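You operate a simulated robot arm through the tools that you are given. There is no shell and no other tool. Be economical: measure what you need, move in short steps, check, and stop when the job is done.

Carry out the task below with a simulated robot arm. There is one attempt and no reset: what you move stays moved.

JOB
Change the grey chuck for the orange one, lock it and slip the green core on.
Fine: the grey chuck goes in the free cup of the stand.

Only the result counts: the job must be done as asked and must still hold three seconds after the hand-in. Knocking over, shifting, dropping, spilling or breaking anything else fails it.

ROBOT AND FRAMES
A 7-joint arm with a two-finger parallel gripper, fixed in place. Base frame: the origin is at the foot of the arm, x ahead of it, y to its left, z up; the work surface is at about z = 0. Lengths are in mm, angles in degrees, forces in N, time in s.
With the tool pointing down near the work surface it reaches from about 240 to 620 mm from the base axis. Its first joint turns from -66.0 to 66.0 degrees. Payload 2.6 kg.
Tool frame: the origin (TCP) lies between the finger pads and is the grasp point; the fingertips stand 30 mm ahead of it; z points along the fingers, y is the line along which they close. Largest opening 94 mm; finger width 28, thickness 10; the body of the gripper, 50 by 96 mm, starts 55 mm behind the TCP.
Orientation is that of the tool frame in the base frame, as a unit quaternion [x, y, z, w]. With the fingers straight down and closing along the base's y, the tool's x points along the base's -x, its y along +y and its z along -z.

CONTROLS
- The arm moves only by the tool drive_tool. Its argument "motion" is a list of rows, each a list of 7 numbers: the opening, from 0 (shut) to 1 (fully open), then the shift along the tool's x, y, z in mm, then the turn, a rotation vector about the tool's x, y, z in degrees. In form: [[jaw, tx, ty, tz, rx, ry, rz], ...]. A call has 1 to 20 rows; each row shifts and turns the commanded pose from where the row before left it, along the tool's axes as they then stand. Each row takes 0.2 s and may step no farther than 50 mm and 8.6 degrees from the row before; otherwise, or with a gripper value out of range, the whole call is refused. Where a pose cannot be reached the arm comes as near as it can. A force on the tool above 40 N (or 10 N above the force at the start of the call, whichever is more), or a blocked arm, ends the call early, and 0.2 s more pass. Each finger travels about 72 mm/s and halts on what it meets, pressing with about 40 N; the grip force reading is that of the motor and also rises with nothing between the fingers. The clock runs only during rows and for 0.2 s after the last one: add rows that do not move to give the fingers time. The reply holds the time, the measured pose of the TCP, the force on the tool along the base axes, the opening and the grip force, in the units named above and with some noise.
- Cameras (640 x 400 px; columns grow to the right, rows downward): "scene" is fixed at [38.5, 434.6, 561.6]; the picture's right is [-0.74, -0.67, 0.00], its down [-0.40, 0.44, -0.80] and it looks along [0.54, -0.59, -0.60] (base axes); focal length 232 px, centre (320, 200). "wrist" rides on the gripper at [76, 14, -102] in the tool frame; the picture's right is [-0.18, 0.98, 0.00], its down [-0.75, -0.14, -0.64] and it looks along [-0.63, -0.12, 0.77] (tool axes); focal length 243 px, centre (320, 200). There is no depth. A picture from a camera that has moved, and an enlarged one, comes with that camera's place and axes in the base frame and with its lens.
- snapshot(camera): a new picture of that camera. No time passes.
- zoom(camera, box): a new picture of the part [left, top, right, bottom] of that camera's present view, enlarged. No time passes.
- hand_in(): hands the job in; it is judged then, once.

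Go step by step. Nothing tells you positions but the pictures and the camera data: compare them with the known pose of the tool, close in by small moves and look again before you grip or let go. The budget is 120 turns and 84 pictures, counting those below and the enlarged ones. Unless the task says otherwise, let go and move clear before handing in, and close with one line.

The tools are called after "Request:" as name(argument=value, ...) on one line, values as JSON. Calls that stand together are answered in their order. drive_tool: Moves the arm, as the interface text tells. Its arguments: {"type":"object","properties":{"motion":{"type":"array","items":{"type":"array","items":{"type":"number"}}}},"required":["motion"]} The other tools are called the same way: snapshot (camera) takes a picture; zoom (camera, box) takes an enlarged picture of a part of a camera's view; hand_in () hands the job in.

At the start:

```text
time: 0.0
eef_pos: [327.2, 152.3, 388.9]
ee_rot: [-0.001, 1.0, 0.0, 0.0]
force: [0.2, 0.5, -0.5]
width: 94.1
gripper_force: 0.0
```

scene: 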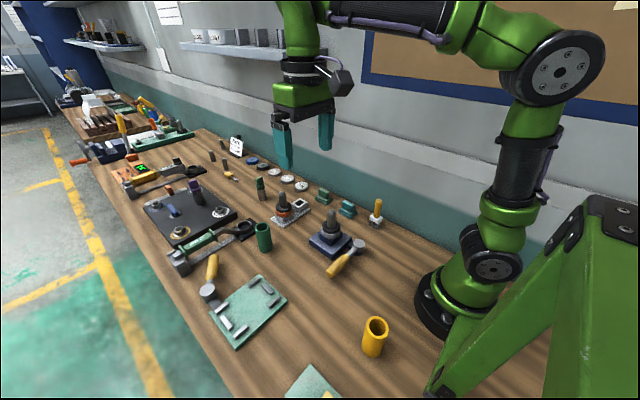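
wrist: 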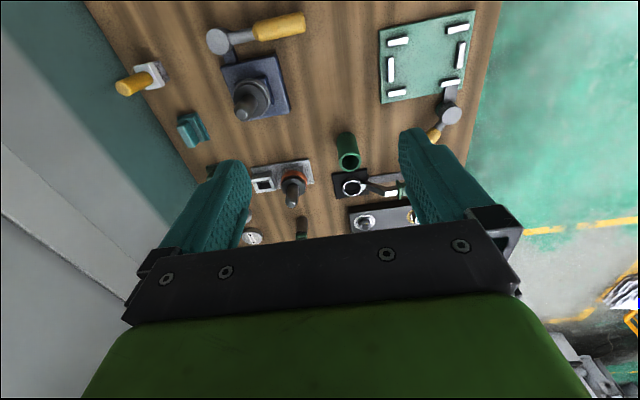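

I see a bench with a grey chuck on a dark-blue block (with a lever), a stand with an orange-collared chuck, and a green tube. I'll zoom in for details.

Request:
zoom(camera="scene", box=[240, 160, 400, 280])

Request:
zoom(camera="scene", box=[130, 130, 290, 280])

Request:
zoom(camera="wrist", box=[110, 0, 350, 150])

Request:
zoom(camera="wrist", box=[230, 120, 430, 245])

```text
3.33 times, centred on (320, 220) of scene
camera zoom: at [38.5, 434.6, 561.6], right [-0.74, -0.67, 0.0], down [-0.4, 0.44, -0.8], along [0.54, -0.59, -0.6], focal length 774 px, centre (320, 133)
```

zoom: 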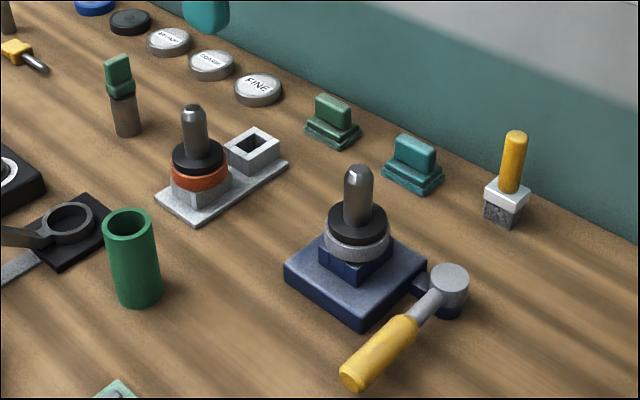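

```text
2.67 times, centred on (210, 205) of scene
camera zoom: at [38.5, 434.6, 561.6], right [-0.74, -0.67, 0.0], down [-0.4, 0.44, -0.8], along [0.54, -0.59, -0.6], focal length 619 px, centre (613, 187)
```

zoom: 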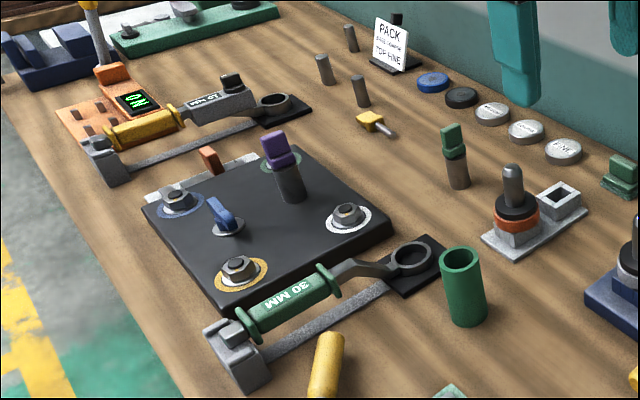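

```text
2.67 times, centred on (230, 75) of wrist
camera zoom: at [250.3, 168.5, 492.4], right [0.18, 0.98, 0.0], down [0.75, -0.14, 0.64], along [0.63, -0.12, -0.77], focal length 647 px, centre (560, 533)
```

zoom: 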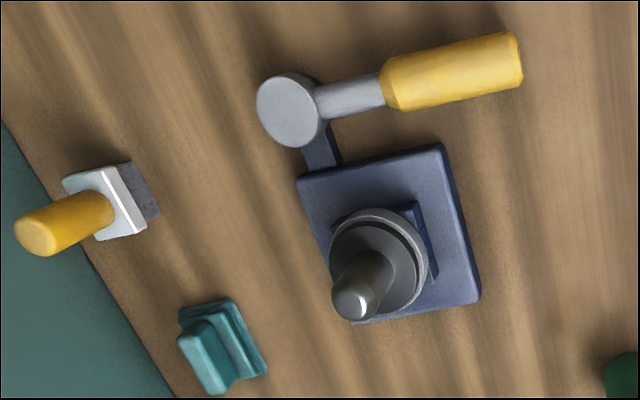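

```text
3.20 times, centred on (330, 182) of wrist
camera zoom: at [250.3, 168.5, 492.4], right [0.18, 0.98, 0.0], down [0.75, -0.14, 0.64], along [0.63, -0.12, -0.77], focal length 776 px, centre (288, 256)
```

zoom: 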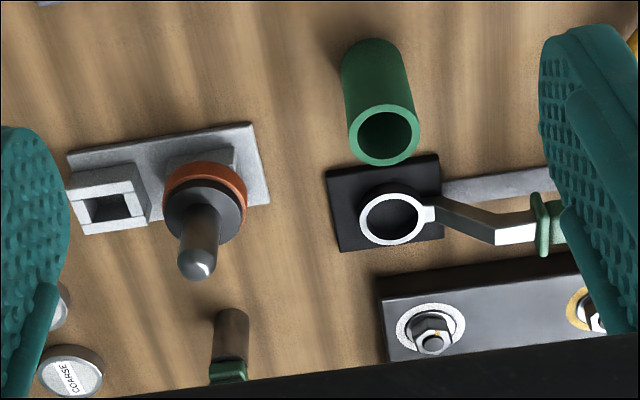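

The grey chuck's axis is near (360, 33), with its tip at z≈135. The lever pivot is near (275, 1) and the handle points along +y. I'll move lower for a closer look.

Request:
drive_tool(motion=[[1, 7, -23, 40, 0, 0, 0], [1, 7, -23, 40, 0, 0, 0], [1, 7, -23, 40, 0, 0, 0], [1, 6, -23, 39, 0, 0, 0], [1, 0, 0, 0, 0, 0, 0]])

Request:
snapshot(camera="wrist")

Request:
snapshot(camera="scene")

```text
time: 1.2
eef_pos: [298.9, 61.1, 229.0]
ee_rot: [0.0, 1.0, 0.0, 0.0]
force: [0.3, -0.3, 0.5]
width: 93.9
gripper_force: 0.0
```

```text
77 pictures are left
camera wrist: at [222.1, 75.6, 333.1], right [0.18, 0.98, 0.0], down [0.75, -0.14, 0.64], along [0.63, -0.12, -0.77], focal length 243 px, centre (320, 200)
```

wrist: 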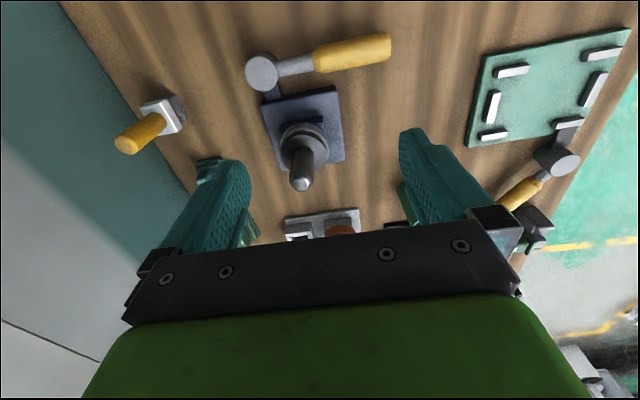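

```text
76 pictures are left
```

scene: 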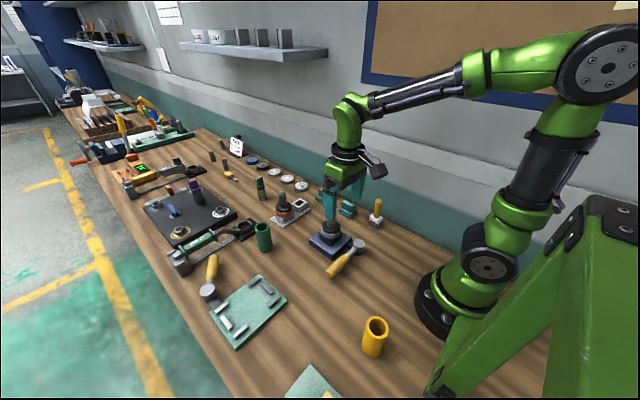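

Closer view of the base, chuck and lever comes next, to tell how the lock works.

Request:
zoom(camera="wrist", box=[230, 20, 410, 200])

Request:
zoom(camera="scene", box=[290, 200, 380, 290])

Request:
zoom(camera="scene", box=[180, 240, 300, 360])

```text
2.22 times, centred on (320, 110) of wrist
camera zoom: at [222.1, 75.6, 333.1], right [0.18, 0.98, 0.0], down [0.75, -0.14, 0.64], along [0.63, -0.12, -0.77], focal length 539 px, centre (320, 400)
```

zoom: 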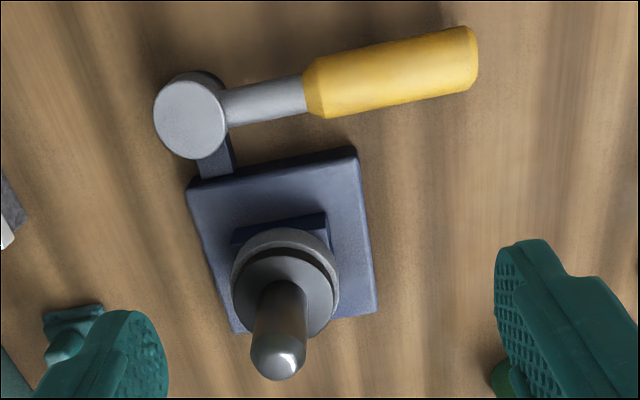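

```text
4.44 times, centred on (335, 245) of scene
camera zoom: at [38.5, 434.6, 561.6], right [-0.74, -0.67, 0.0], down [-0.4, 0.44, -0.8], along [0.54, -0.59, -0.6], focal length 1032 px, centre (253, 0)
```

zoom: 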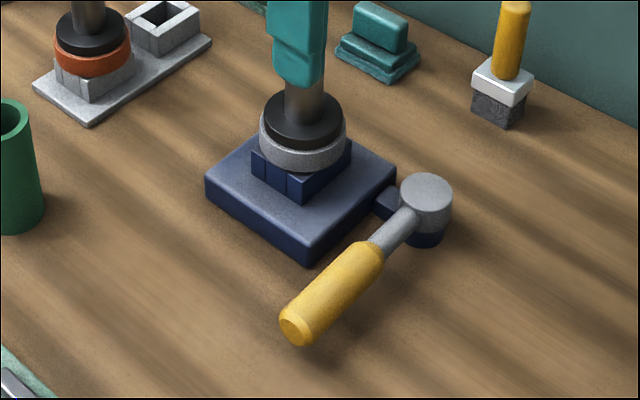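

```text
3.33 times, centred on (240, 300) of scene
camera zoom: at [38.5, 434.6, 561.6], right [-0.74, -0.67, 0.0], down [-0.4, 0.44, -0.8], along [0.54, -0.59, -0.6], focal length 774 px, centre (587, -133)
```

zoom: 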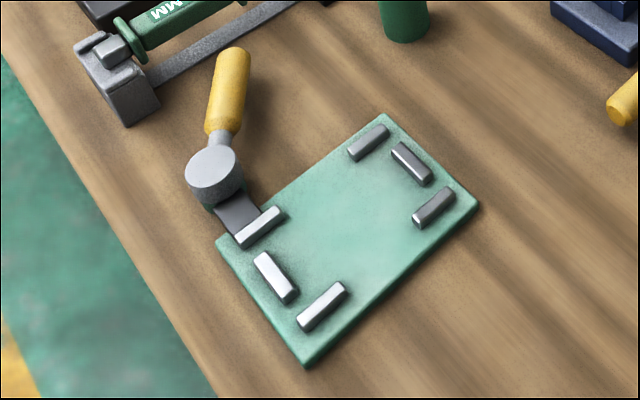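

The plate is roughly axis-aligned with its centre at (359, 31). The stand's cups are at about (556, 53), which holds orange, and (555, -19), which is free. The green tube is at about (500, 178). Next I'll go above the grey chuck's nose.

Request:
drive_tool(motion=[[1, -31, -14, 15, 0, 0, 0], [1, -30, -14, 30, 0, 0, 0], [1, 0, 0, 0, 0, 0, 0]])

Request:
snapshot(camera="wrist")

Request:
zoom(camera="scene", box=[290, 180, 380, 270])

```text
time: 2.0
eef_pos: [362.1, 33.7, 184.0]
ee_rot: [0.0, 1.0, 0.0, 0.001]
force: [0.4, 0.1, 0.4]
width: 93.9
gripper_force: 0.0
```

```text
72 pictures are left
camera wrist: at [284.7, 48.3, 288.2], right [0.18, 0.98, 0.0], down [0.75, -0.14, 0.64], along [0.63, -0.12, -0.77], focal length 243 px, centre (320, 200)
```

wrist: 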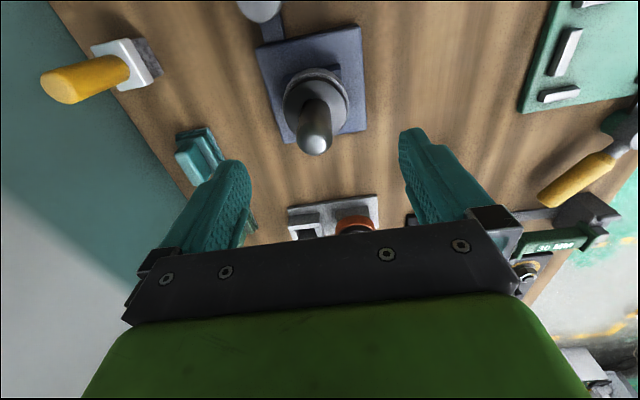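

```text
4.44 times, centred on (335, 225) of scene
camera zoom: at [38.5, 434.6, 561.6], right [-0.74, -0.67, 0.0], down [-0.4, 0.44, -0.8], along [0.54, -0.59, -0.6], focal length 1032 px, centre (253, 89)
```

zoom: 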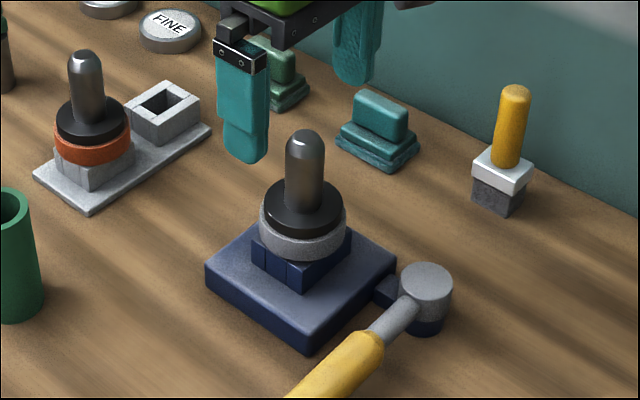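

The nose is at about (358, 31.5), so I'll centre on it and go down.

Request:
drive_tool(motion=[[1, 4, -2, 0, 0, 0, 0], [1, 0, 0, 30, 0, 0, 0], [1, 0, 0, 28, 0, 0, 0], [1, 0, 0, 0, 0, 0, 0]])

Request:
snapshot(camera="wrist")

Request:
zoom(camera="scene", box=[290, 180, 380, 270])

```text
time: 3.0
eef_pos: [356.0, 31.1, 126.2]
ee_rot: [0.0, 1.0, 0.0, 0.0]
force: [0.3, -0.7, 0.0]
width: 93.7
gripper_force: 0.1
```

```text
70 pictures are left
camera wrist: at [280.1, 46.3, 229.5], right [0.18, 0.98, 0.0], down [0.75, -0.14, 0.64], along [0.63, -0.12, -0.77], focal length 243 px, centre (320, 200)
```

wrist: 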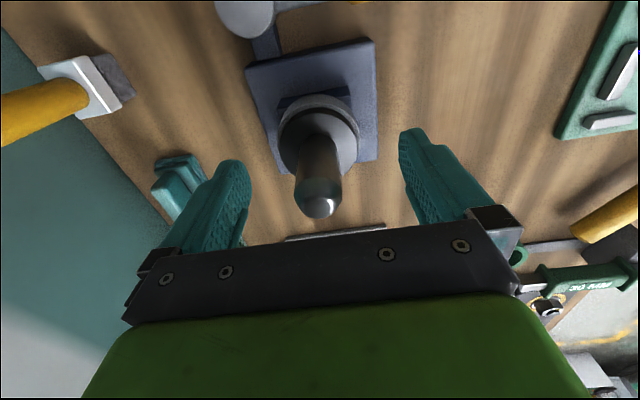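

```text
4.44 times, centred on (335, 225) of scene
camera zoom: at [38.5, 434.6, 561.6], right [-0.74, -0.67, 0.0], down [-0.4, 0.44, -0.8], along [0.54, -0.59, -0.6], focal length 1032 px, centre (253, 89)
```

zoom: 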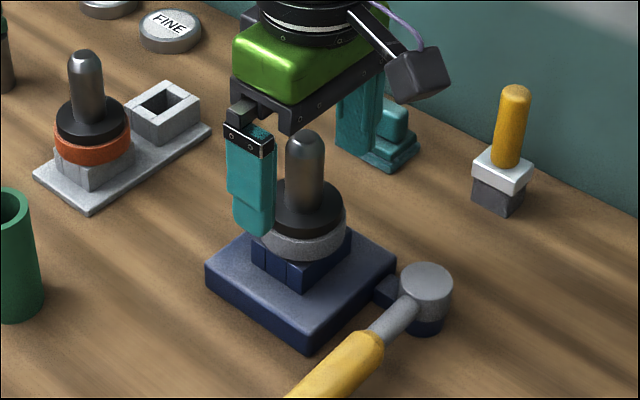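

It looks aligned, so I'll close on the nose.

Request:
drive_tool(motion=[[0.5, 0, 0, 0, 0, 0, 0], [0.4, 0, 0, 0, 0, 0, 0], [0.0, 0, 0, 0, 0, 0, 0], [0, 0, 0, 0, 0, 0, 0], [0, 0, 0, 0, 0, 0, 0]])

Request:
snapshot(camera="wrist")

```text
time: 4.2
eef_pos: [356.8, 29.6, 127.1]
ee_rot: [0.0, 1.0, -0.001, 0.001]
force: [1.9, -14.0, 0.0]
width: 24.3
gripper_force: 39.8
```

```text
68 pictures are left
camera wrist: at [280.4, 45.1, 229.8], right [0.19, 0.98, 0.0], down [0.75, -0.14, 0.64], along [0.63, -0.12, -0.77], focal length 243 px, centre (320, 200)
```

wrist: 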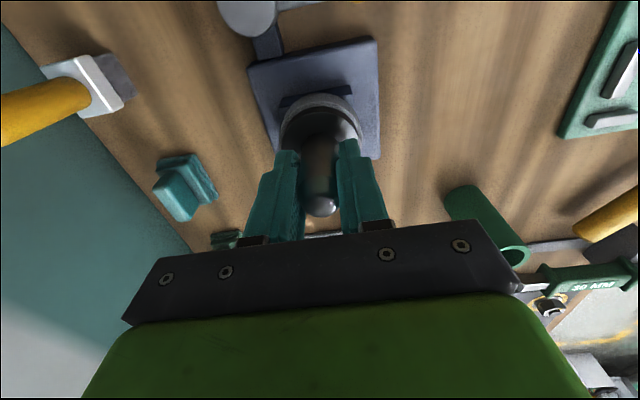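

There's a small side load, so I'll shift about 1.5 mm to relieve it. Then I'll test whether the chuck comes up freely.

Request:
drive_tool(motion=[[0, 0, -1.5, 0, 0, 0, 0], [0, 0, 0, -1, 0, 0, 0], [0, 0, 0, -1.5, 0, 0, 0], [0, 0, 0, 0, 0, 0, 0]])

```text
time: 5.2
eef_pos: [356.2, 29.1, 129.4]
ee_rot: [0.0, 1.0, -0.002, 0.0]
force: [17.1, -11.2, -26.9]
width: 24.8
gripper_force: 39.6
```

The pull drew about 27 N downward, which suggests the chuck is locked. I'll check whether it rose.

Request:
zoom(camera="scene", box=[290, 180, 380, 270])

```text
4.44 times, centred on (335, 225) of scene
camera zoom: at [38.6, 434.6, 561.6], right [-0.74, -0.67, 0.0], down [-0.4, 0.44, -0.8], along [0.54, -0.59, -0.6], focal length 1032 px, centre (253, 89)
```

zoom: 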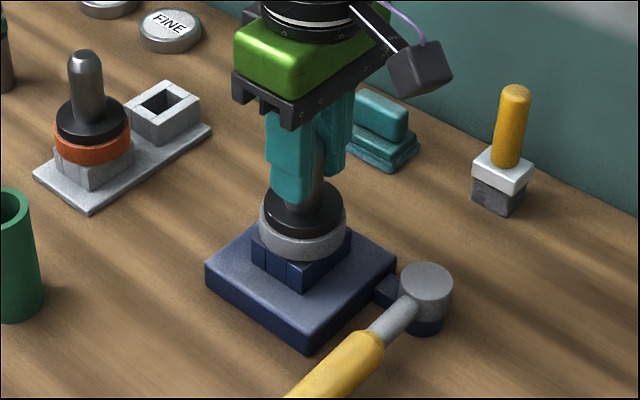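

The chuck is locked, because it didn't rise at all. I'll release it, go up, and get ready to push the lever handle away from the plate (toward -x).

Request:
drive_tool(motion=[[0.6, 0, 1.5, 2.5, 0, 0, 0], [0.6, 0, 0, 0, 0, 0, 0], [0.6, 0, 0, 0, 0, 0, 0], [0.6, 0, 0, -30, 0, 0, 0], [0.6, 0, 0, -30, 0, 0, 0], [0, 23, 40, 0, 0, 0, 0], [0, 23, 40, 0, 0, 0, 0], [0, 0, 0, 0, 0, 0, 0], [0, 0, 0, 0, 0, 0, 0]])

Request:
snapshot(camera="wrist")

Request:
zoom(camera="scene", box=[290, 180, 400, 300])

```text
time: 7.2
eef_pos: [310.1, 111.3, 186.7]
ee_rot: [0.0, 1.0, 0.001, 0.0]
force: [0.2, -0.1, 0.3]
width: 0.0
gripper_force: 33.0
```

```text
66 pictures are left
camera wrist: at [234.4, 126.4, 290.5], right [0.18, 0.98, 0.0], down [0.75, -0.14, 0.64], along [0.63, -0.12, -0.77], focal length 243 px, centre (320, 200)
```

wrist: 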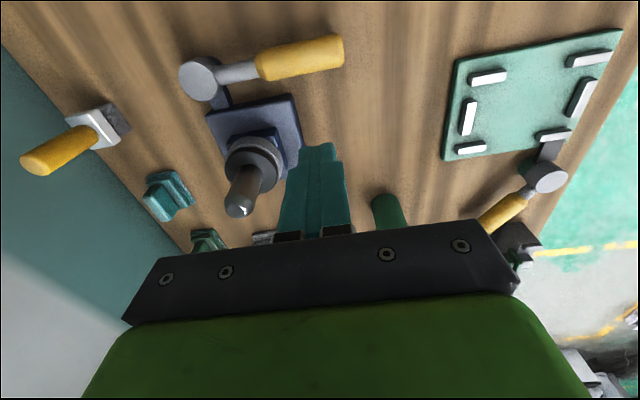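

```text
3.33 times, centred on (345, 240) of scene
camera zoom: at [38.5, 434.6, 561.6], right [-0.74, -0.67, 0.0], down [-0.4, 0.44, -0.8], along [0.54, -0.59, -0.6], focal length 774 px, centre (237, 67)
```

zoom: 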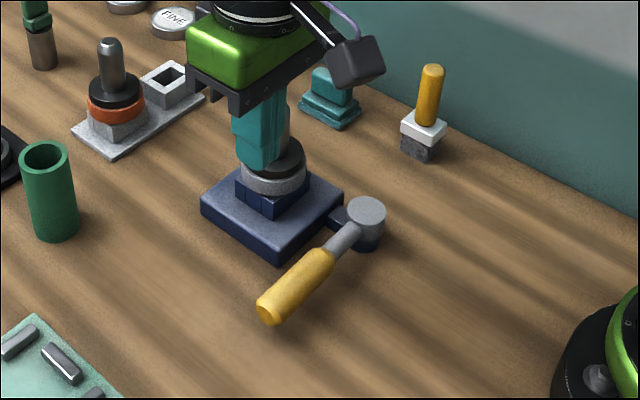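

The fingers are closed at (310, 111) with the handle at x≈274. I'll go down beside it.

Request:
drive_tool(motion=[[0, 0, 0, 45, 0, 0, 0], [0, 0, 0, 45, 0, 0, 0], [0, 0, 0, 44, 0, 0, 0], [0, 0, 0, 0, 0, 0, 0]])

Request:
zoom(camera="scene", box=[290, 180, 400, 300])

Request:
snapshot(camera="wrist")

```text
time: 8.2
eef_pos: [311.4, 112.9, 52.9]
ee_rot: [0.0, 1.0, 0.0, 0.0]
force: [-0.5, 0.5, -0.4]
width: 0.1
gripper_force: 33.2
```

```text
3.33 times, centred on (345, 240) of scene
camera zoom: at [38.5, 434.6, 561.6], right [-0.74, -0.67, 0.0], down [-0.4, 0.44, -0.8], along [0.54, -0.59, -0.6], focal length 774 px, centre (237, 67)
```

zoom: 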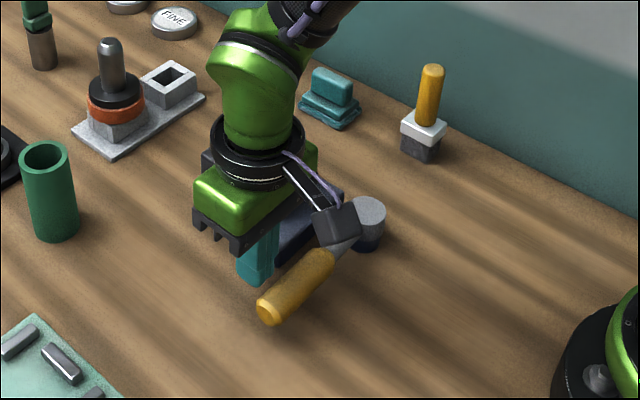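

```text
63 pictures are left
camera wrist: at [234.0, 126.9, 156.1], right [0.18, 0.98, 0.0], down [0.75, -0.14, 0.64], along [0.63, -0.12, -0.77], focal length 243 px, centre (320, 200)
```

wrist: 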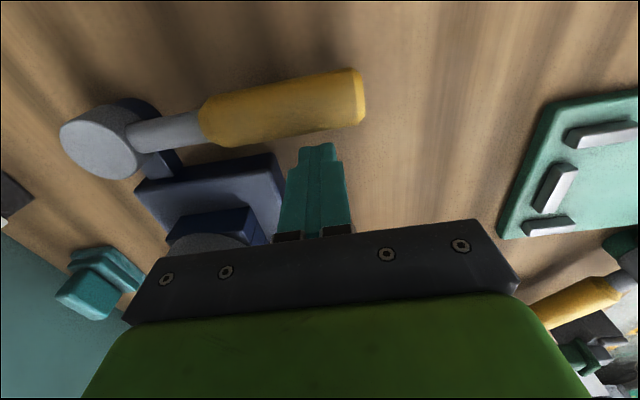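

It's clear beside the handle. I'll push toward -x in small steps, watching the force.

Request:
drive_tool(motion=[[0, 8, 0, 0, 0, 0, 0], [0, 4, 0, 0, 0, 0, 0], [0, 4, 0, 0, 0, 0, 0], [0, 4, 0, 0, 0, 0, 0], [0, 0, 0, 0, 0, 0, 0]])

Request:
snapshot(camera="wrist")

```text
time: 9.4
eef_pos: [291.1, 111.4, 52.7]
ee_rot: [-0.001, 1.0, 0.0, 0.0]
force: [2.8, 1.0, 0.2]
width: 0.2
gripper_force: 33.4
```

```text
62 pictures are left
camera wrist: at [214.6, 126.6, 156.6], right [0.18, 0.98, 0.0], down [0.75, -0.14, 0.64], along [0.63, -0.12, -0.77], focal length 243 px, centre (320, 200)
```

wrist: 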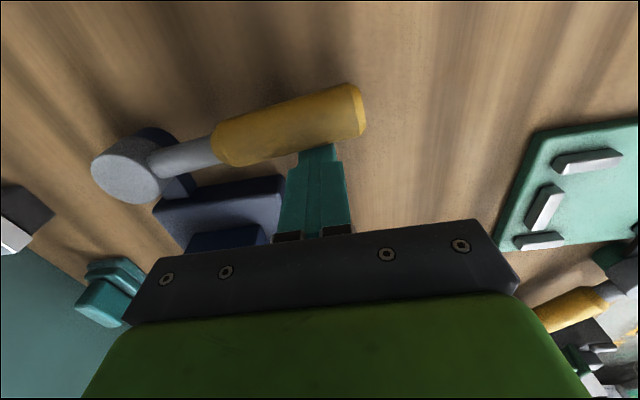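

The lever moves easily. I'll keep following its arc.

Request:
drive_tool(motion=[[0, 10, -2, 0, 0, 0, 0], [0, 10, -3, 0, 0, 0, 0], [0, 10, -4, 0, 0, 0, 0], [0, 10, -5, 0, 0, 0, 0], [0, 0, 0, 0, 0, 0, 0]])

Request:
snapshot(camera="wrist")

Request:
zoom(camera="scene", box=[290, 180, 400, 300])

```text
time: 10.6
eef_pos: [250.7, 97.9, 53.5]
ee_rot: [0.0, 1.0, 0.0, 0.0]
force: [0.6, 1.0, -0.6]
width: 0.0
gripper_force: 33.1
```

```text
61 pictures are left
camera wrist: at [174.2, 112.2, 156.3], right [0.18, 0.98, 0.0], down [0.75, -0.14, 0.64], along [0.63, -0.12, -0.77], focal length 243 px, centre (320, 200)
```

wrist: 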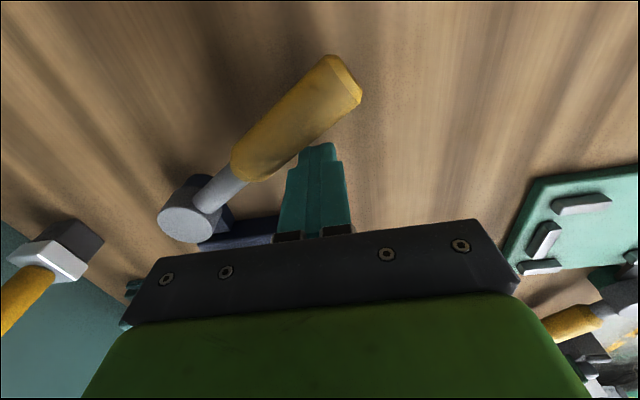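

```text
3.33 times, centred on (345, 240) of scene
camera zoom: at [38.5, 434.6, 561.6], right [-0.74, -0.67, 0.0], down [-0.4, 0.44, -0.8], along [0.54, -0.59, -0.6], focal length 774 px, centre (237, 67)
```

zoom: 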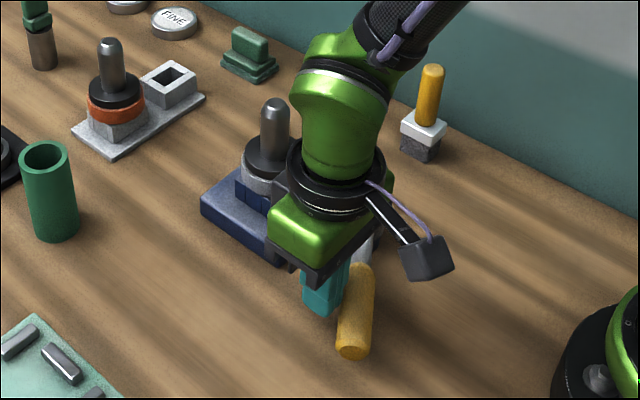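

Lever is at about 30°. I'll continue with a shrinking radius to stay in reach.

Request:
drive_tool(motion=[[0, 9, -9, 0, 0, 0, 0], [0, 9, -10, 0, 0, 0, 0], [0, 6, -10, 0, 0, 0, 0], [0, 5, -10, 0, 0, 0, 0], [0, 0, 0, 0, 0, 0, 0]])

Request:
snapshot(camera="wrist")

Request:
zoom(camera="scene", box=[290, 180, 400, 300])

```text
time: 11.8
eef_pos: [223.2, 57.6, 52.0]
ee_rot: [0.0, 1.0, 0.0, 0.0]
force: [-0.4, 5.6, 1.3]
width: 0.0
gripper_force: 33.0
```

```text
59 pictures are left
camera wrist: at [145.8, 73.3, 156.0], right [0.18, 0.98, 0.0], down [0.75, -0.14, 0.64], along [0.63, -0.12, -0.77], focal length 243 px, centre (320, 200)
```

wrist: 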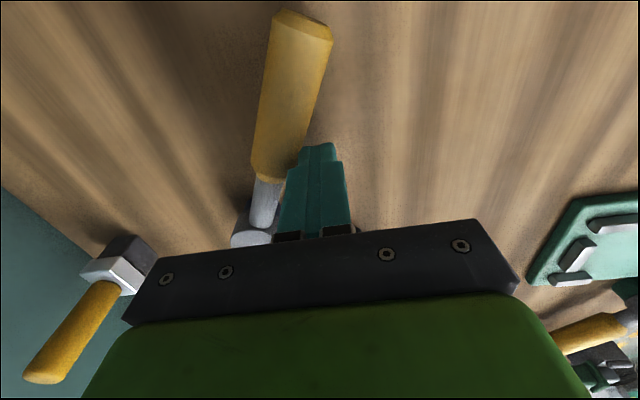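

```text
3.33 times, centred on (345, 240) of scene
camera zoom: at [38.5, 434.6, 561.6], right [-0.74, -0.67, 0.0], down [-0.4, 0.44, -0.8], along [0.54, -0.59, -0.6], focal length 774 px, centre (237, 67)
```

zoom: 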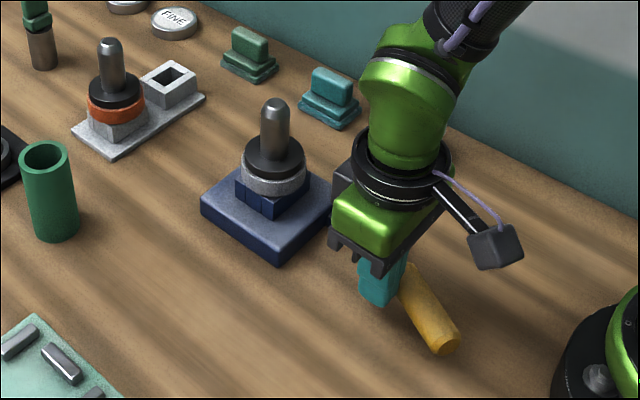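

It's at about 65° and the arm still reaches. I'll continue to about 90° or until it stops.

Request:
drive_tool(motion=[[0, 3, -8, 0, 0, 0, 0], [0, 2, -8, 0, 0, 0, 0], [0, 2, -8, 0, 0, 0, 0], [0, 0, -8, 0, 0, 0, 0], [0, 0, 0, 0, 0, 0, 0]])

Request:
snapshot(camera="wrist")

Request:
zoom(camera="scene", box=[290, 180, 400, 300])

```text
time: 12.2
eef_pos: [222.8, 58.0, 53.8]
ee_rot: [-0.002, 1.0, 0.003, 0.001]
force: [0.9, 7.8, -3.2]
width: 0.0
gripper_force: 32.6
stopped in row 1: the force on the tool passed its limit (the readings are from after the stop); the commanded pose is now the measured one
```

```text
57 pictures are left
camera wrist: at [145.6, 71.8, 156.3], right [0.18, 0.98, 0.01], down [0.75, -0.14, 0.64], along [0.63, -0.11, -0.77], focal length 243 px, centre (320, 200)
```

wrist: 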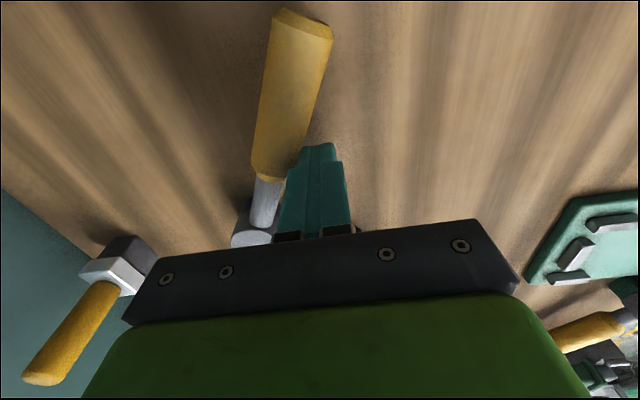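

```text
3.33 times, centred on (345, 240) of scene
camera zoom: at [38.5, 434.6, 561.6], right [-0.74, -0.67, 0.0], down [-0.4, 0.44, -0.8], along [0.54, -0.59, -0.6], focal length 774 px, centre (237, 67)
```

zoom: 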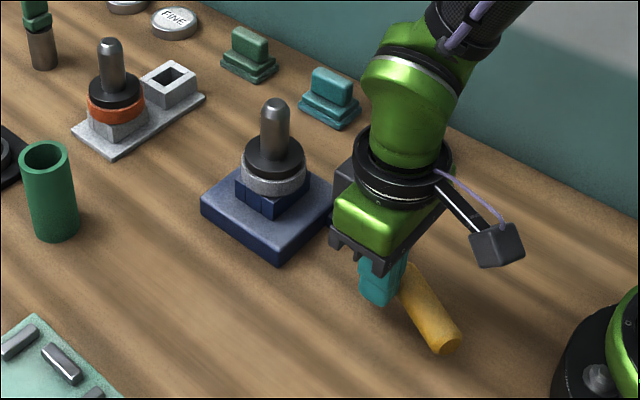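

The lever hit its stop after about 65° of swing, so it should be unlocked. I'll back off, rise, and return over the grey chuck.

Request:
drive_tool(motion=[[0, -6, 8, 0, 0, 0, 0], [0, 0, 0, -44, 0, 0, 0], [0, 0, 0, -44, 0, 0, 0], [0, 0, 0, -42, 0, 0, 0], [0.3, -43, -12, 0, 0, 0, 0], [0.6, -43, -13, 0, 0, 0, 0], [0.6, -42, -12, 0, 0, 0, 0], [0.6, 0, 0, 0, 0, 0, 0]])

Request:
zoom(camera="scene", box=[290, 180, 400, 300])

Request:
snapshot(camera="wrist")

```text
time: 14.0
eef_pos: [355.4, 27.6, 182.1]
ee_rot: [-0.001, 1.0, 0.002, 0.0]
force: [0.5, -0.9, 0.0]
width: 56.2
gripper_force: 0.1
```

```text
3.33 times, centred on (345, 240) of scene
camera zoom: at [38.5, 434.6, 561.6], right [-0.74, -0.67, 0.0], down [-0.4, 0.44, -0.8], along [0.54, -0.59, -0.6], focal length 774 px, centre (237, 67)
```

zoom: 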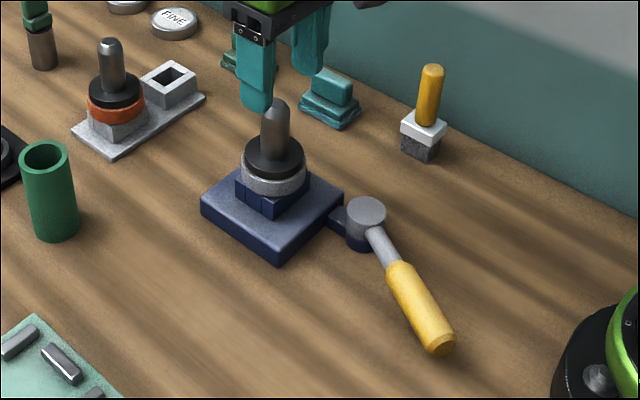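

```text
54 pictures are left
camera wrist: at [279.3, 41.9, 285.9], right [0.18, 0.98, 0.0], down [0.75, -0.14, 0.64], along [0.63, -0.11, -0.77], focal length 243 px, centre (320, 200)
```

wrist: 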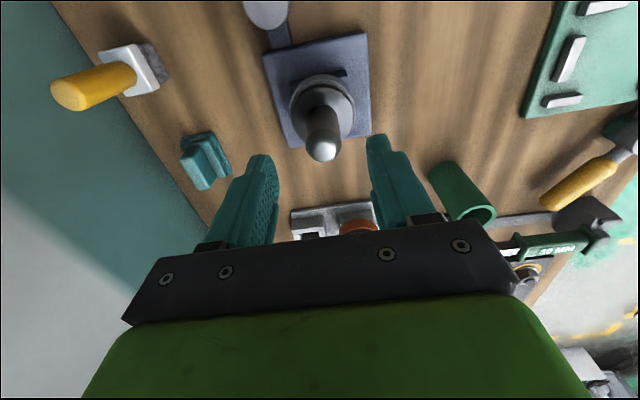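

The tip is at about (356.5, 29.7). I'll correct by 2 mm in y, go down and grip.

Request:
drive_tool(motion=[[0.6, -1, 2, 15, 0, 0, 0], [0.6, 0, 0, 40, 0, 0, 0], [0.4, 0, 0, 0, 0, 0, 0], [0, 0, 0, 0, 0, 0, 0], [0, 0, 0, 0, 0, 0, 0], [0, 0, 0, 0, 0, 0, 0]])

```text
time: 15.4
eef_pos: [356.0, 31.5, 127.1]
ee_rot: [-0.002, 1.0, 0.003, -0.002]
force: [-0.6, 0.8, -0.2]
width: 24.6
gripper_force: 39.7
```

Gripped with almost no side load. Now a gentle lift.

Request:
drive_tool(motion=[[0, 0, 0, -2, 0, 0, 0], [0, 0, 0, -3, 0, 0, 0], [0, 0, 0, -5, 0, 0, 0], [0, 0, 0, 0, 0, 0, 0]])

Request:
zoom(camera="scene", box=[290, 180, 400, 300])

```text
time: 16.4
eef_pos: [356.9, 30.3, 137.7]
ee_rot: [-0.002, 1.0, 0.003, 0.0]
force: [0.2, -0.1, -2.8]
width: 24.4
gripper_force: 39.7
```

```text
3.33 times, centred on (345, 240) of scene
camera zoom: at [38.5, 434.6, 561.6], right [-0.74, -0.67, 0.0], down [-0.4, 0.44, -0.8], along [0.54, -0.59, -0.6], focal length 774 px, centre (237, 67)
```

zoom: 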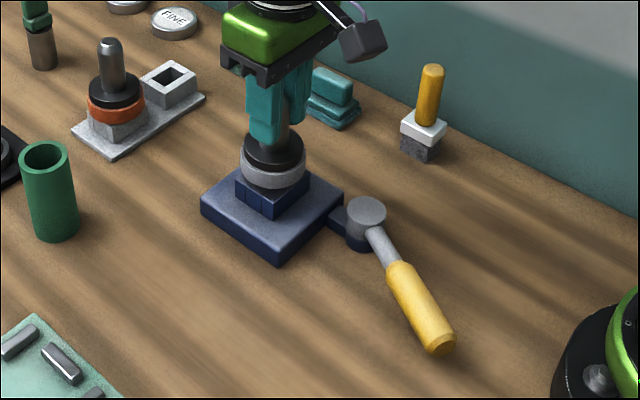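

It's unlocked and rising (only 3 N). I'll lift it clear and look at the shank.

Request:
drive_tool(motion=[[0, 0, 0, -15, 0, 0, 0], [0, 0, 0, -25, 0, 0, 0], [0, 0, 0, -30, 0, 0, 0], [0, 0, 0, 0, 0, 0, 0]])

Request:
zoom(camera="scene", box=[290, 150, 400, 270])

Request:
snapshot(camera="wrist")

```text
time: 17.4
eef_pos: [358.0, 30.5, 207.2]
ee_rot: [-0.002, 1.0, 0.002, 0.0]
force: [-0.4, -0.2, -1.8]
width: 24.2
gripper_force: 40.0
```

```text
3.33 times, centred on (345, 210) of scene
camera zoom: at [38.5, 434.6, 561.6], right [-0.74, -0.67, 0.0], down [-0.4, 0.44, -0.8], along [0.54, -0.59, -0.6], focal length 774 px, centre (237, 167)
```

zoom: 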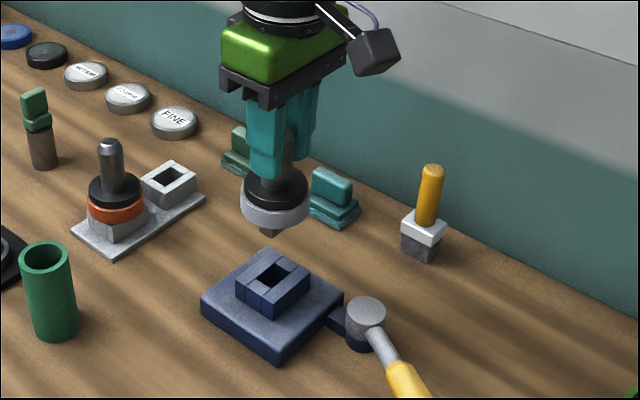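

```text
51 pictures are left
camera wrist: at [280.8, 43.8, 311.0], right [0.18, 0.98, 0.0], down [0.75, -0.14, 0.64], along [0.63, -0.11, -0.77], focal length 243 px, centre (320, 200)
```

wrist: 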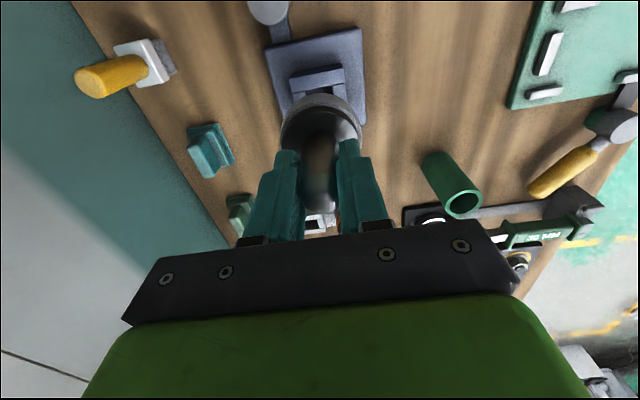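

The square shank is clear of the socket. I'll carry it toward the stand and look at the free cup.

Request:
drive_tool(motion=[[0, -37, -15, -5, 0, 0, 0], [0, -37, -15, -4, 0, 0, 0], [0, -36, -15, 0, 0, 0, 0], [0, 0, 0, 0, 0, 0, 0]])

Request:
zoom(camera="wrist", box=[220, 80, 420, 230])

Request:
zoom(camera="scene", box=[240, 130, 360, 250])

```text
time: 18.4
eef_pos: [467.7, -15.2, 216.7]
ee_rot: [-0.002, 1.0, 0.002, 0.0]
force: [0.1, -0.5, -2.6]
width: 24.7
gripper_force: 40.5
```

```text
2.67 times, centred on (320, 155) of wrist
camera zoom: at [390.2, -0.7, 319.6], right [0.18, 0.98, 0.0], down [0.75, -0.14, 0.64], along [0.63, -0.11, -0.77], focal length 647 px, centre (320, 320)
```

zoom: 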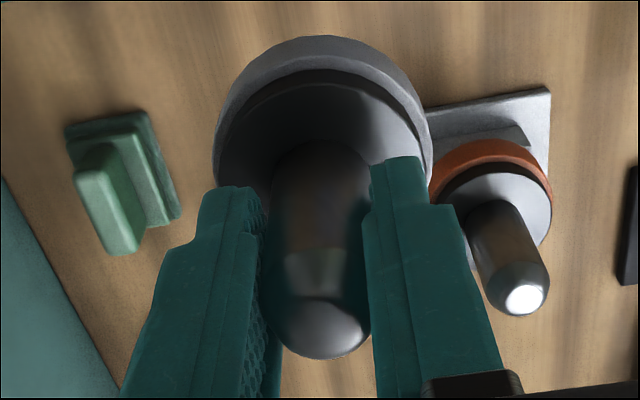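

```text
3.33 times, centred on (300, 190) of scene
camera zoom: at [38.5, 434.6, 561.6], right [-0.74, -0.67, 0.0], down [-0.4, 0.44, -0.8], along [0.54, -0.59, -0.6], focal length 774 px, centre (387, 233)
```

zoom: 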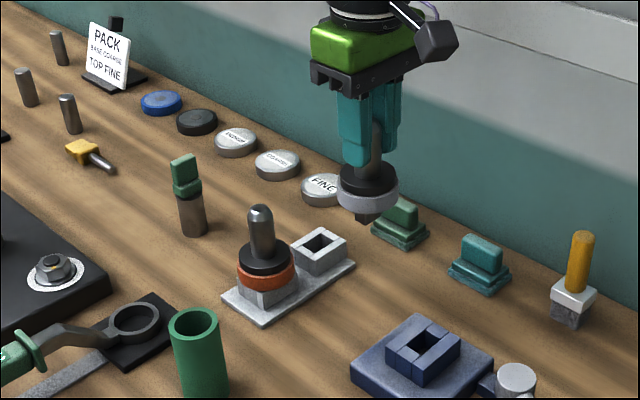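

The carried chuck hides the cup, so I'll shift sideways in +y to see it.

Request:
drive_tool(motion=[[0, 0, 35, 0, 0, 0, 0], [0, 0, 35, 0, 0, 0, 0], [0, 0, 0, 0, 0, 0, 0]])

Request:
zoom(camera="wrist", box=[140, 80, 340, 230])

```text
time: 19.2
eef_pos: [465.9, 55.7, 216.7]
ee_rot: [-0.001, 1.0, 0.002, 0.0]
force: [0.2, 0.7, -3.2]
width: 24.7
gripper_force: 40.1
```

```text
2.67 times, centred on (240, 155) of wrist
camera zoom: at [389.8, 70.4, 320.2], right [0.18, 0.98, 0.0], down [0.75, -0.14, 0.64], along [0.63, -0.11, -0.77], focal length 647 px, centre (533, 320)
```

zoom: 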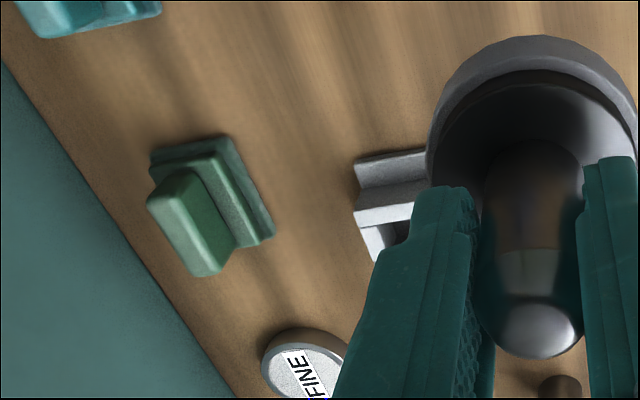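

It's still partly hidden, so I'll back off in x.

Request:
drive_tool(motion=[[0, 40, 0, -20, 0, 0, 0], [0, 30, 10, -20, 0, 0, 0], [0, 0, 0, 0, 0, 0, 0]])

Request:
zoom(camera="wrist", box=[180, 60, 380, 210])

```text
time: 20.0
eef_pos: [396.4, 67.0, 257.5]
ee_rot: [-0.002, 1.0, 0.003, 0.0]
force: [-0.9, 0.0, -3.4]
width: 24.4
gripper_force: 40.2
```

```text
2.67 times, centred on (280, 135) of wrist
camera zoom: at [320.2, 80.0, 360.9], right [0.18, 0.98, 0.0], down [0.75, -0.14, 0.64], along [0.63, -0.11, -0.77], focal length 647 px, centre (427, 373)
```

zoom: 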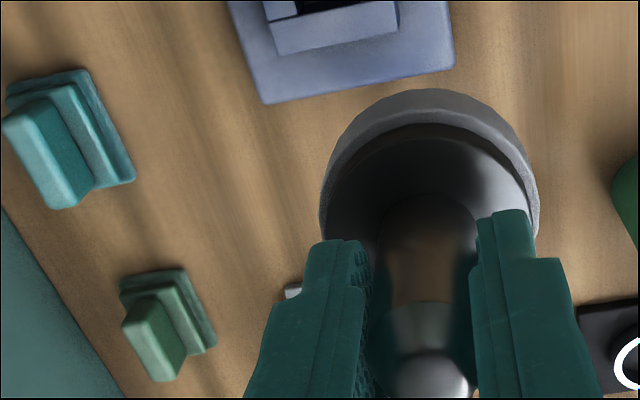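

Wrong way: going forward moves the cup up in the view. I'll go to about (510, 60).

Request:
drive_tool(motion=[[0, -45, 0, 0, 0, 0, 0], [0, -40, 0, 10, 0, 0, 0], [0, -35, 0, 10, 0, 0, 0], [0, 0, 0, 0, 0, 0, 0]])

Request:
zoom(camera="wrist", box=[140, 60, 340, 210])

```text
time: 21.0
eef_pos: [517.4, 65.6, 236.9]
ee_rot: [-0.002, 1.0, 0.002, 0.0]
force: [0.4, 0.8, -2.5]
width: 24.6
gripper_force: 39.6
```

```text
2.67 times, centred on (240, 135) of wrist
camera zoom: at [440.4, 79.6, 340.3], right [0.18, 0.98, 0.0], down [0.75, -0.14, 0.64], along [0.63, -0.11, -0.77], focal length 647 px, centre (533, 373)
```

zoom: 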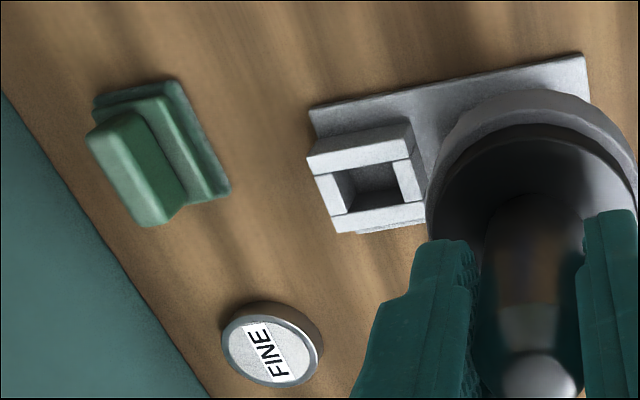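

The free cup is clearly visible, at about (558, -22.5) with its top near z≈35. I'll carry the chuck above it and start down.

Request:
drive_tool(motion=[[0, -14, -30, 0, 0, 0, 0], [0, -14, -30, 0, 0, 0, 0], [0, -12.5, -28, 0, 0, 0, 0], [0, 0, 0, 30, 0, 0, 0], [0, 0, 0, 30, 0, 0, 0], [0, 0, 0, 22, 0, 0, 0], [0, 0, 0, 0, 0, 0, 0]])

Request:
zoom(camera="wrist", box=[220, 60, 420, 210])

Request:
zoom(camera="scene", box=[260, 160, 340, 235])

```text
time: 22.6
eef_pos: [557.5, -22.3, 154.6]
ee_rot: [-0.001, 1.0, 0.003, 0.0]
force: [0.3, -0.3, -2.7]
width: 24.7
gripper_force: 39.9
```

```text
2.67 times, centred on (320, 135) of wrist
camera zoom: at [481.2, -8.4, 257.7], right [0.18, 0.98, 0.01], down [0.75, -0.14, 0.64], along [0.63, -0.11, -0.77], focal length 647 px, centre (320, 373)
```

zoom: 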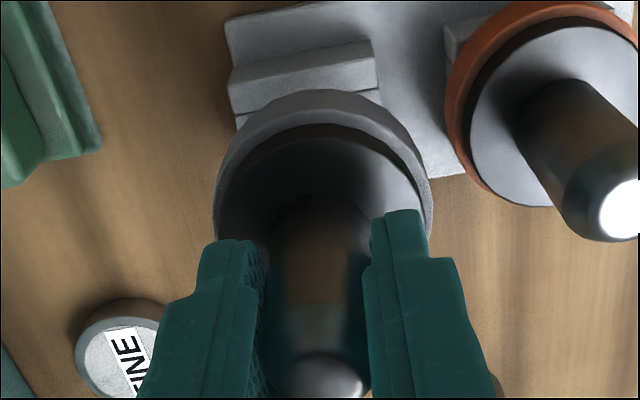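

```text
5.33 times, centred on (300, 198) of scene
camera zoom: at [38.5, 434.6, 561.6], right [-0.74, -0.67, 0.0], down [-0.4, 0.44, -0.8], along [0.54, -0.59, -0.6], focal length 1238 px, centre (427, 213)
```

zoom: 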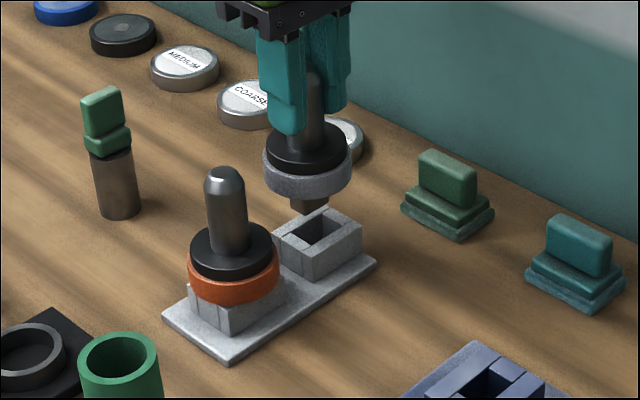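

The scene view suggests I'm several mm off the cup. I'll take sharper zooms before going lower.

Request:
zoom(camera="wrist", box=[270, 60, 390, 135])

Request:
zoom(camera="scene", box=[280, 178, 320, 218])

```text
5.33 times, centred on (330, 98) of wrist
camera zoom: at [481.2, -8.4, 257.7], right [0.18, 0.98, 0.01], down [0.75, -0.14, 0.64], along [0.63, -0.11, -0.77], focal length 1294 px, centre (267, 747)
```

zoom: 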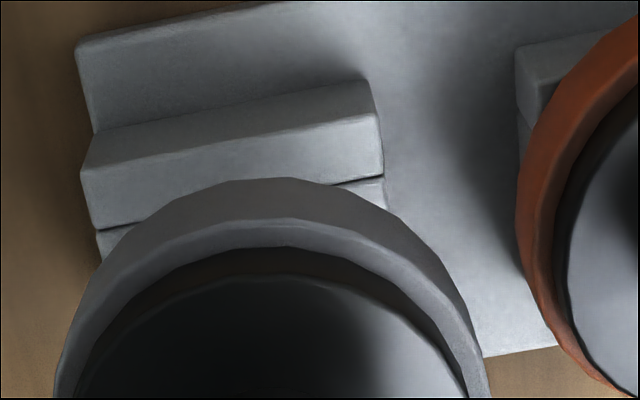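

```text
10.00 times, centred on (300, 198) of scene
camera zoom: at [38.5, 434.6, 561.6], right [-0.74, -0.67, 0.0], down [-0.4, 0.44, -0.8], along [0.54, -0.59, -0.6], focal length 2322 px, centre (520, 220)
```

zoom: 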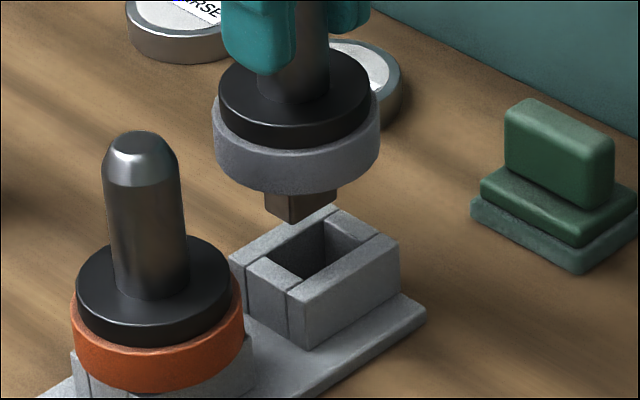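

Both views put the chuck within a few mm of the cup. I'll correct by (-1.5, -2) and lower 12 mm.

Request:
drive_tool(motion=[[0, 1.5, -2, 0, 0, 0, 0], [0, 0, 0, 6, 0, 0, 0], [0, 0, 0, 6, 0, 0, 0], [0, 0, 0, 0, 0, 0, 0]])

Request:
zoom(camera="scene", box=[280, 178, 320, 218])

Request:
zoom(camera="wrist", box=[270, 60, 390, 135])

```text
time: 23.6
eef_pos: [557.7, -23.7, 141.7]
ee_rot: [-0.002, 1.0, 0.002, 0.0]
force: [-0.3, 0.3, -1.9]
width: 24.4
gripper_force: 40.0
```

```text
10.00 times, centred on (300, 198) of scene
camera zoom: at [38.5, 434.6, 561.6], right [-0.74, -0.67, 0.0], down [-0.4, 0.44, -0.8], along [0.54, -0.59, -0.6], focal length 2322 px, centre (520, 220)
```

zoom: 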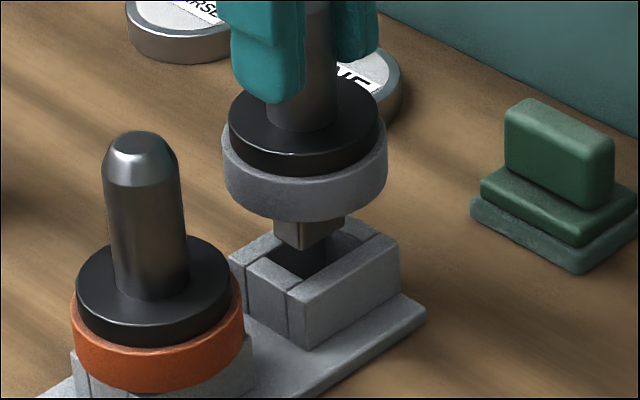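

```text
5.33 times, centred on (330, 98) of wrist
camera zoom: at [479.7, -10.4, 245.4], right [0.18, 0.98, 0.0], down [0.75, -0.14, 0.64], along [0.63, -0.11, -0.77], focal length 1294 px, centre (267, 747)
```

zoom: 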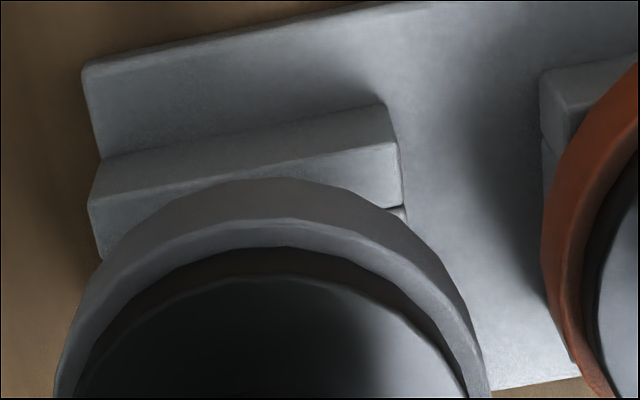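

Now the shank lines up with the hole in both views. I'll lower slowly.

Request:
drive_tool(motion=[[0, 0, 0, 3, 0, 0, 0], [0, 0, 0, 3, 0, 0, 0], [0, 0, 0, 3, 0, 0, 0], [0, 0, 0, 3, 0, 0, 0], [0, 0, 0, 3, 0, 0, 0], [0, 0, 0, 0, 0, 0, 0]])

Request:
zoom(camera="scene", box=[280, 178, 320, 218])

```text
time: 25.0
eef_pos: [555.4, -25.0, 126.5]
ee_rot: [-0.001, 1.0, 0.003, -0.001]
force: [0.7, 0.5, -3.0]
width: 24.7
gripper_force: 39.7
```

```text
10.00 times, centred on (300, 198) of scene
camera zoom: at [38.5, 434.6, 561.6], right [-0.74, -0.67, 0.0], down [-0.4, 0.44, -0.8], along [0.54, -0.59, -0.6], focal length 2322 px, centre (520, 220)
```

zoom: 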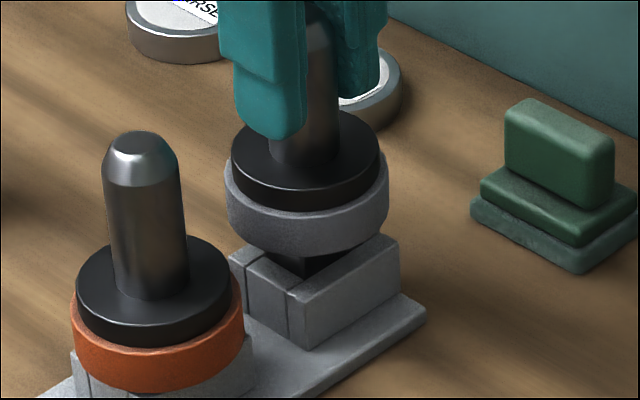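

It's in the hole with no resistance. I'll continue down to the seat.

Request:
drive_tool(motion=[[0, 0, 0, 3, 0, 0, 0], [0, 0, 0, 3, 0, 0, 0], [0, 0, 0, 3, 0, 0, 0], [0, 0, 0, 3, 0, 0, 0], [0, 0, 0, 2, 0, 0, 0], [0, 0, 0, 0, 0, 0, 0]])

Request:
zoom(camera="scene", box=[280, 178, 320, 218])

```text
time: 26.4
eef_pos: [556.7, -24.3, 112.9]
ee_rot: [-0.002, 1.0, 0.003, 0.0]
force: [0.0, -0.2, -2.4]
width: 24.5
gripper_force: 40.1
```

```text
10.00 times, centred on (300, 198) of scene
camera zoom: at [38.5, 434.6, 561.6], right [-0.74, -0.67, 0.0], down [-0.4, 0.44, -0.8], along [0.54, -0.59, -0.6], focal length 2322 px, centre (520, 220)
```

zoom: 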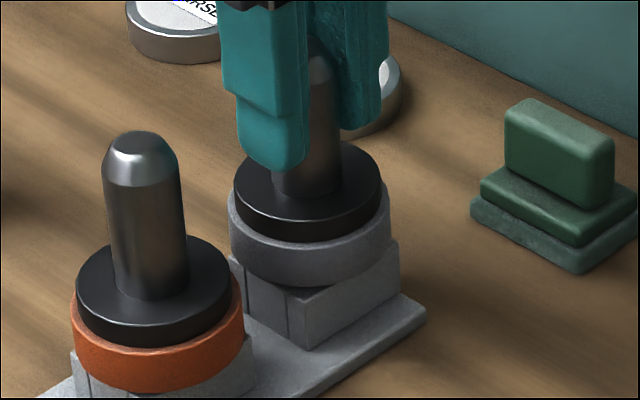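

It's nearly seated. I'll lower in 1.5 mm steps until it takes weight.

Request:
drive_tool(motion=[[0, 0, 0, 1.5, 0, 0, 0], [0, 0, 0, 1.5, 0, 0, 0], [0, 0, 0, 1.5, 0, 0, 0], [0, 0, 0, 0, 0, 0, 0]])

```text
time: 27.4
eef_pos: [556.2, -24.1, 109.2]
ee_rot: [0.0, 1.0, 0.003, 0.002]
force: [-2.8, -0.3, 5.7]
width: 24.8
gripper_force: 39.8
```

Request:
zoom(camera="scene", box=[280, 178, 320, 218])

```text
10.00 times, centred on (300, 198) of scene
camera zoom: at [38.4, 434.6, 561.6], right [-0.74, -0.67, 0.0], down [-0.4, 0.44, -0.8], along [0.54, -0.59, -0.6], focal length 2322 px, centre (520, 220)
```

zoom: 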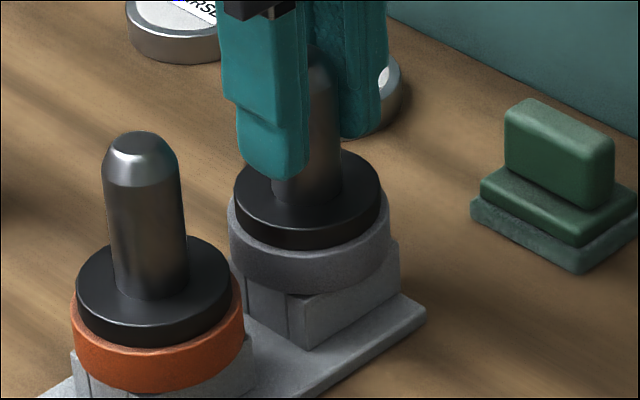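

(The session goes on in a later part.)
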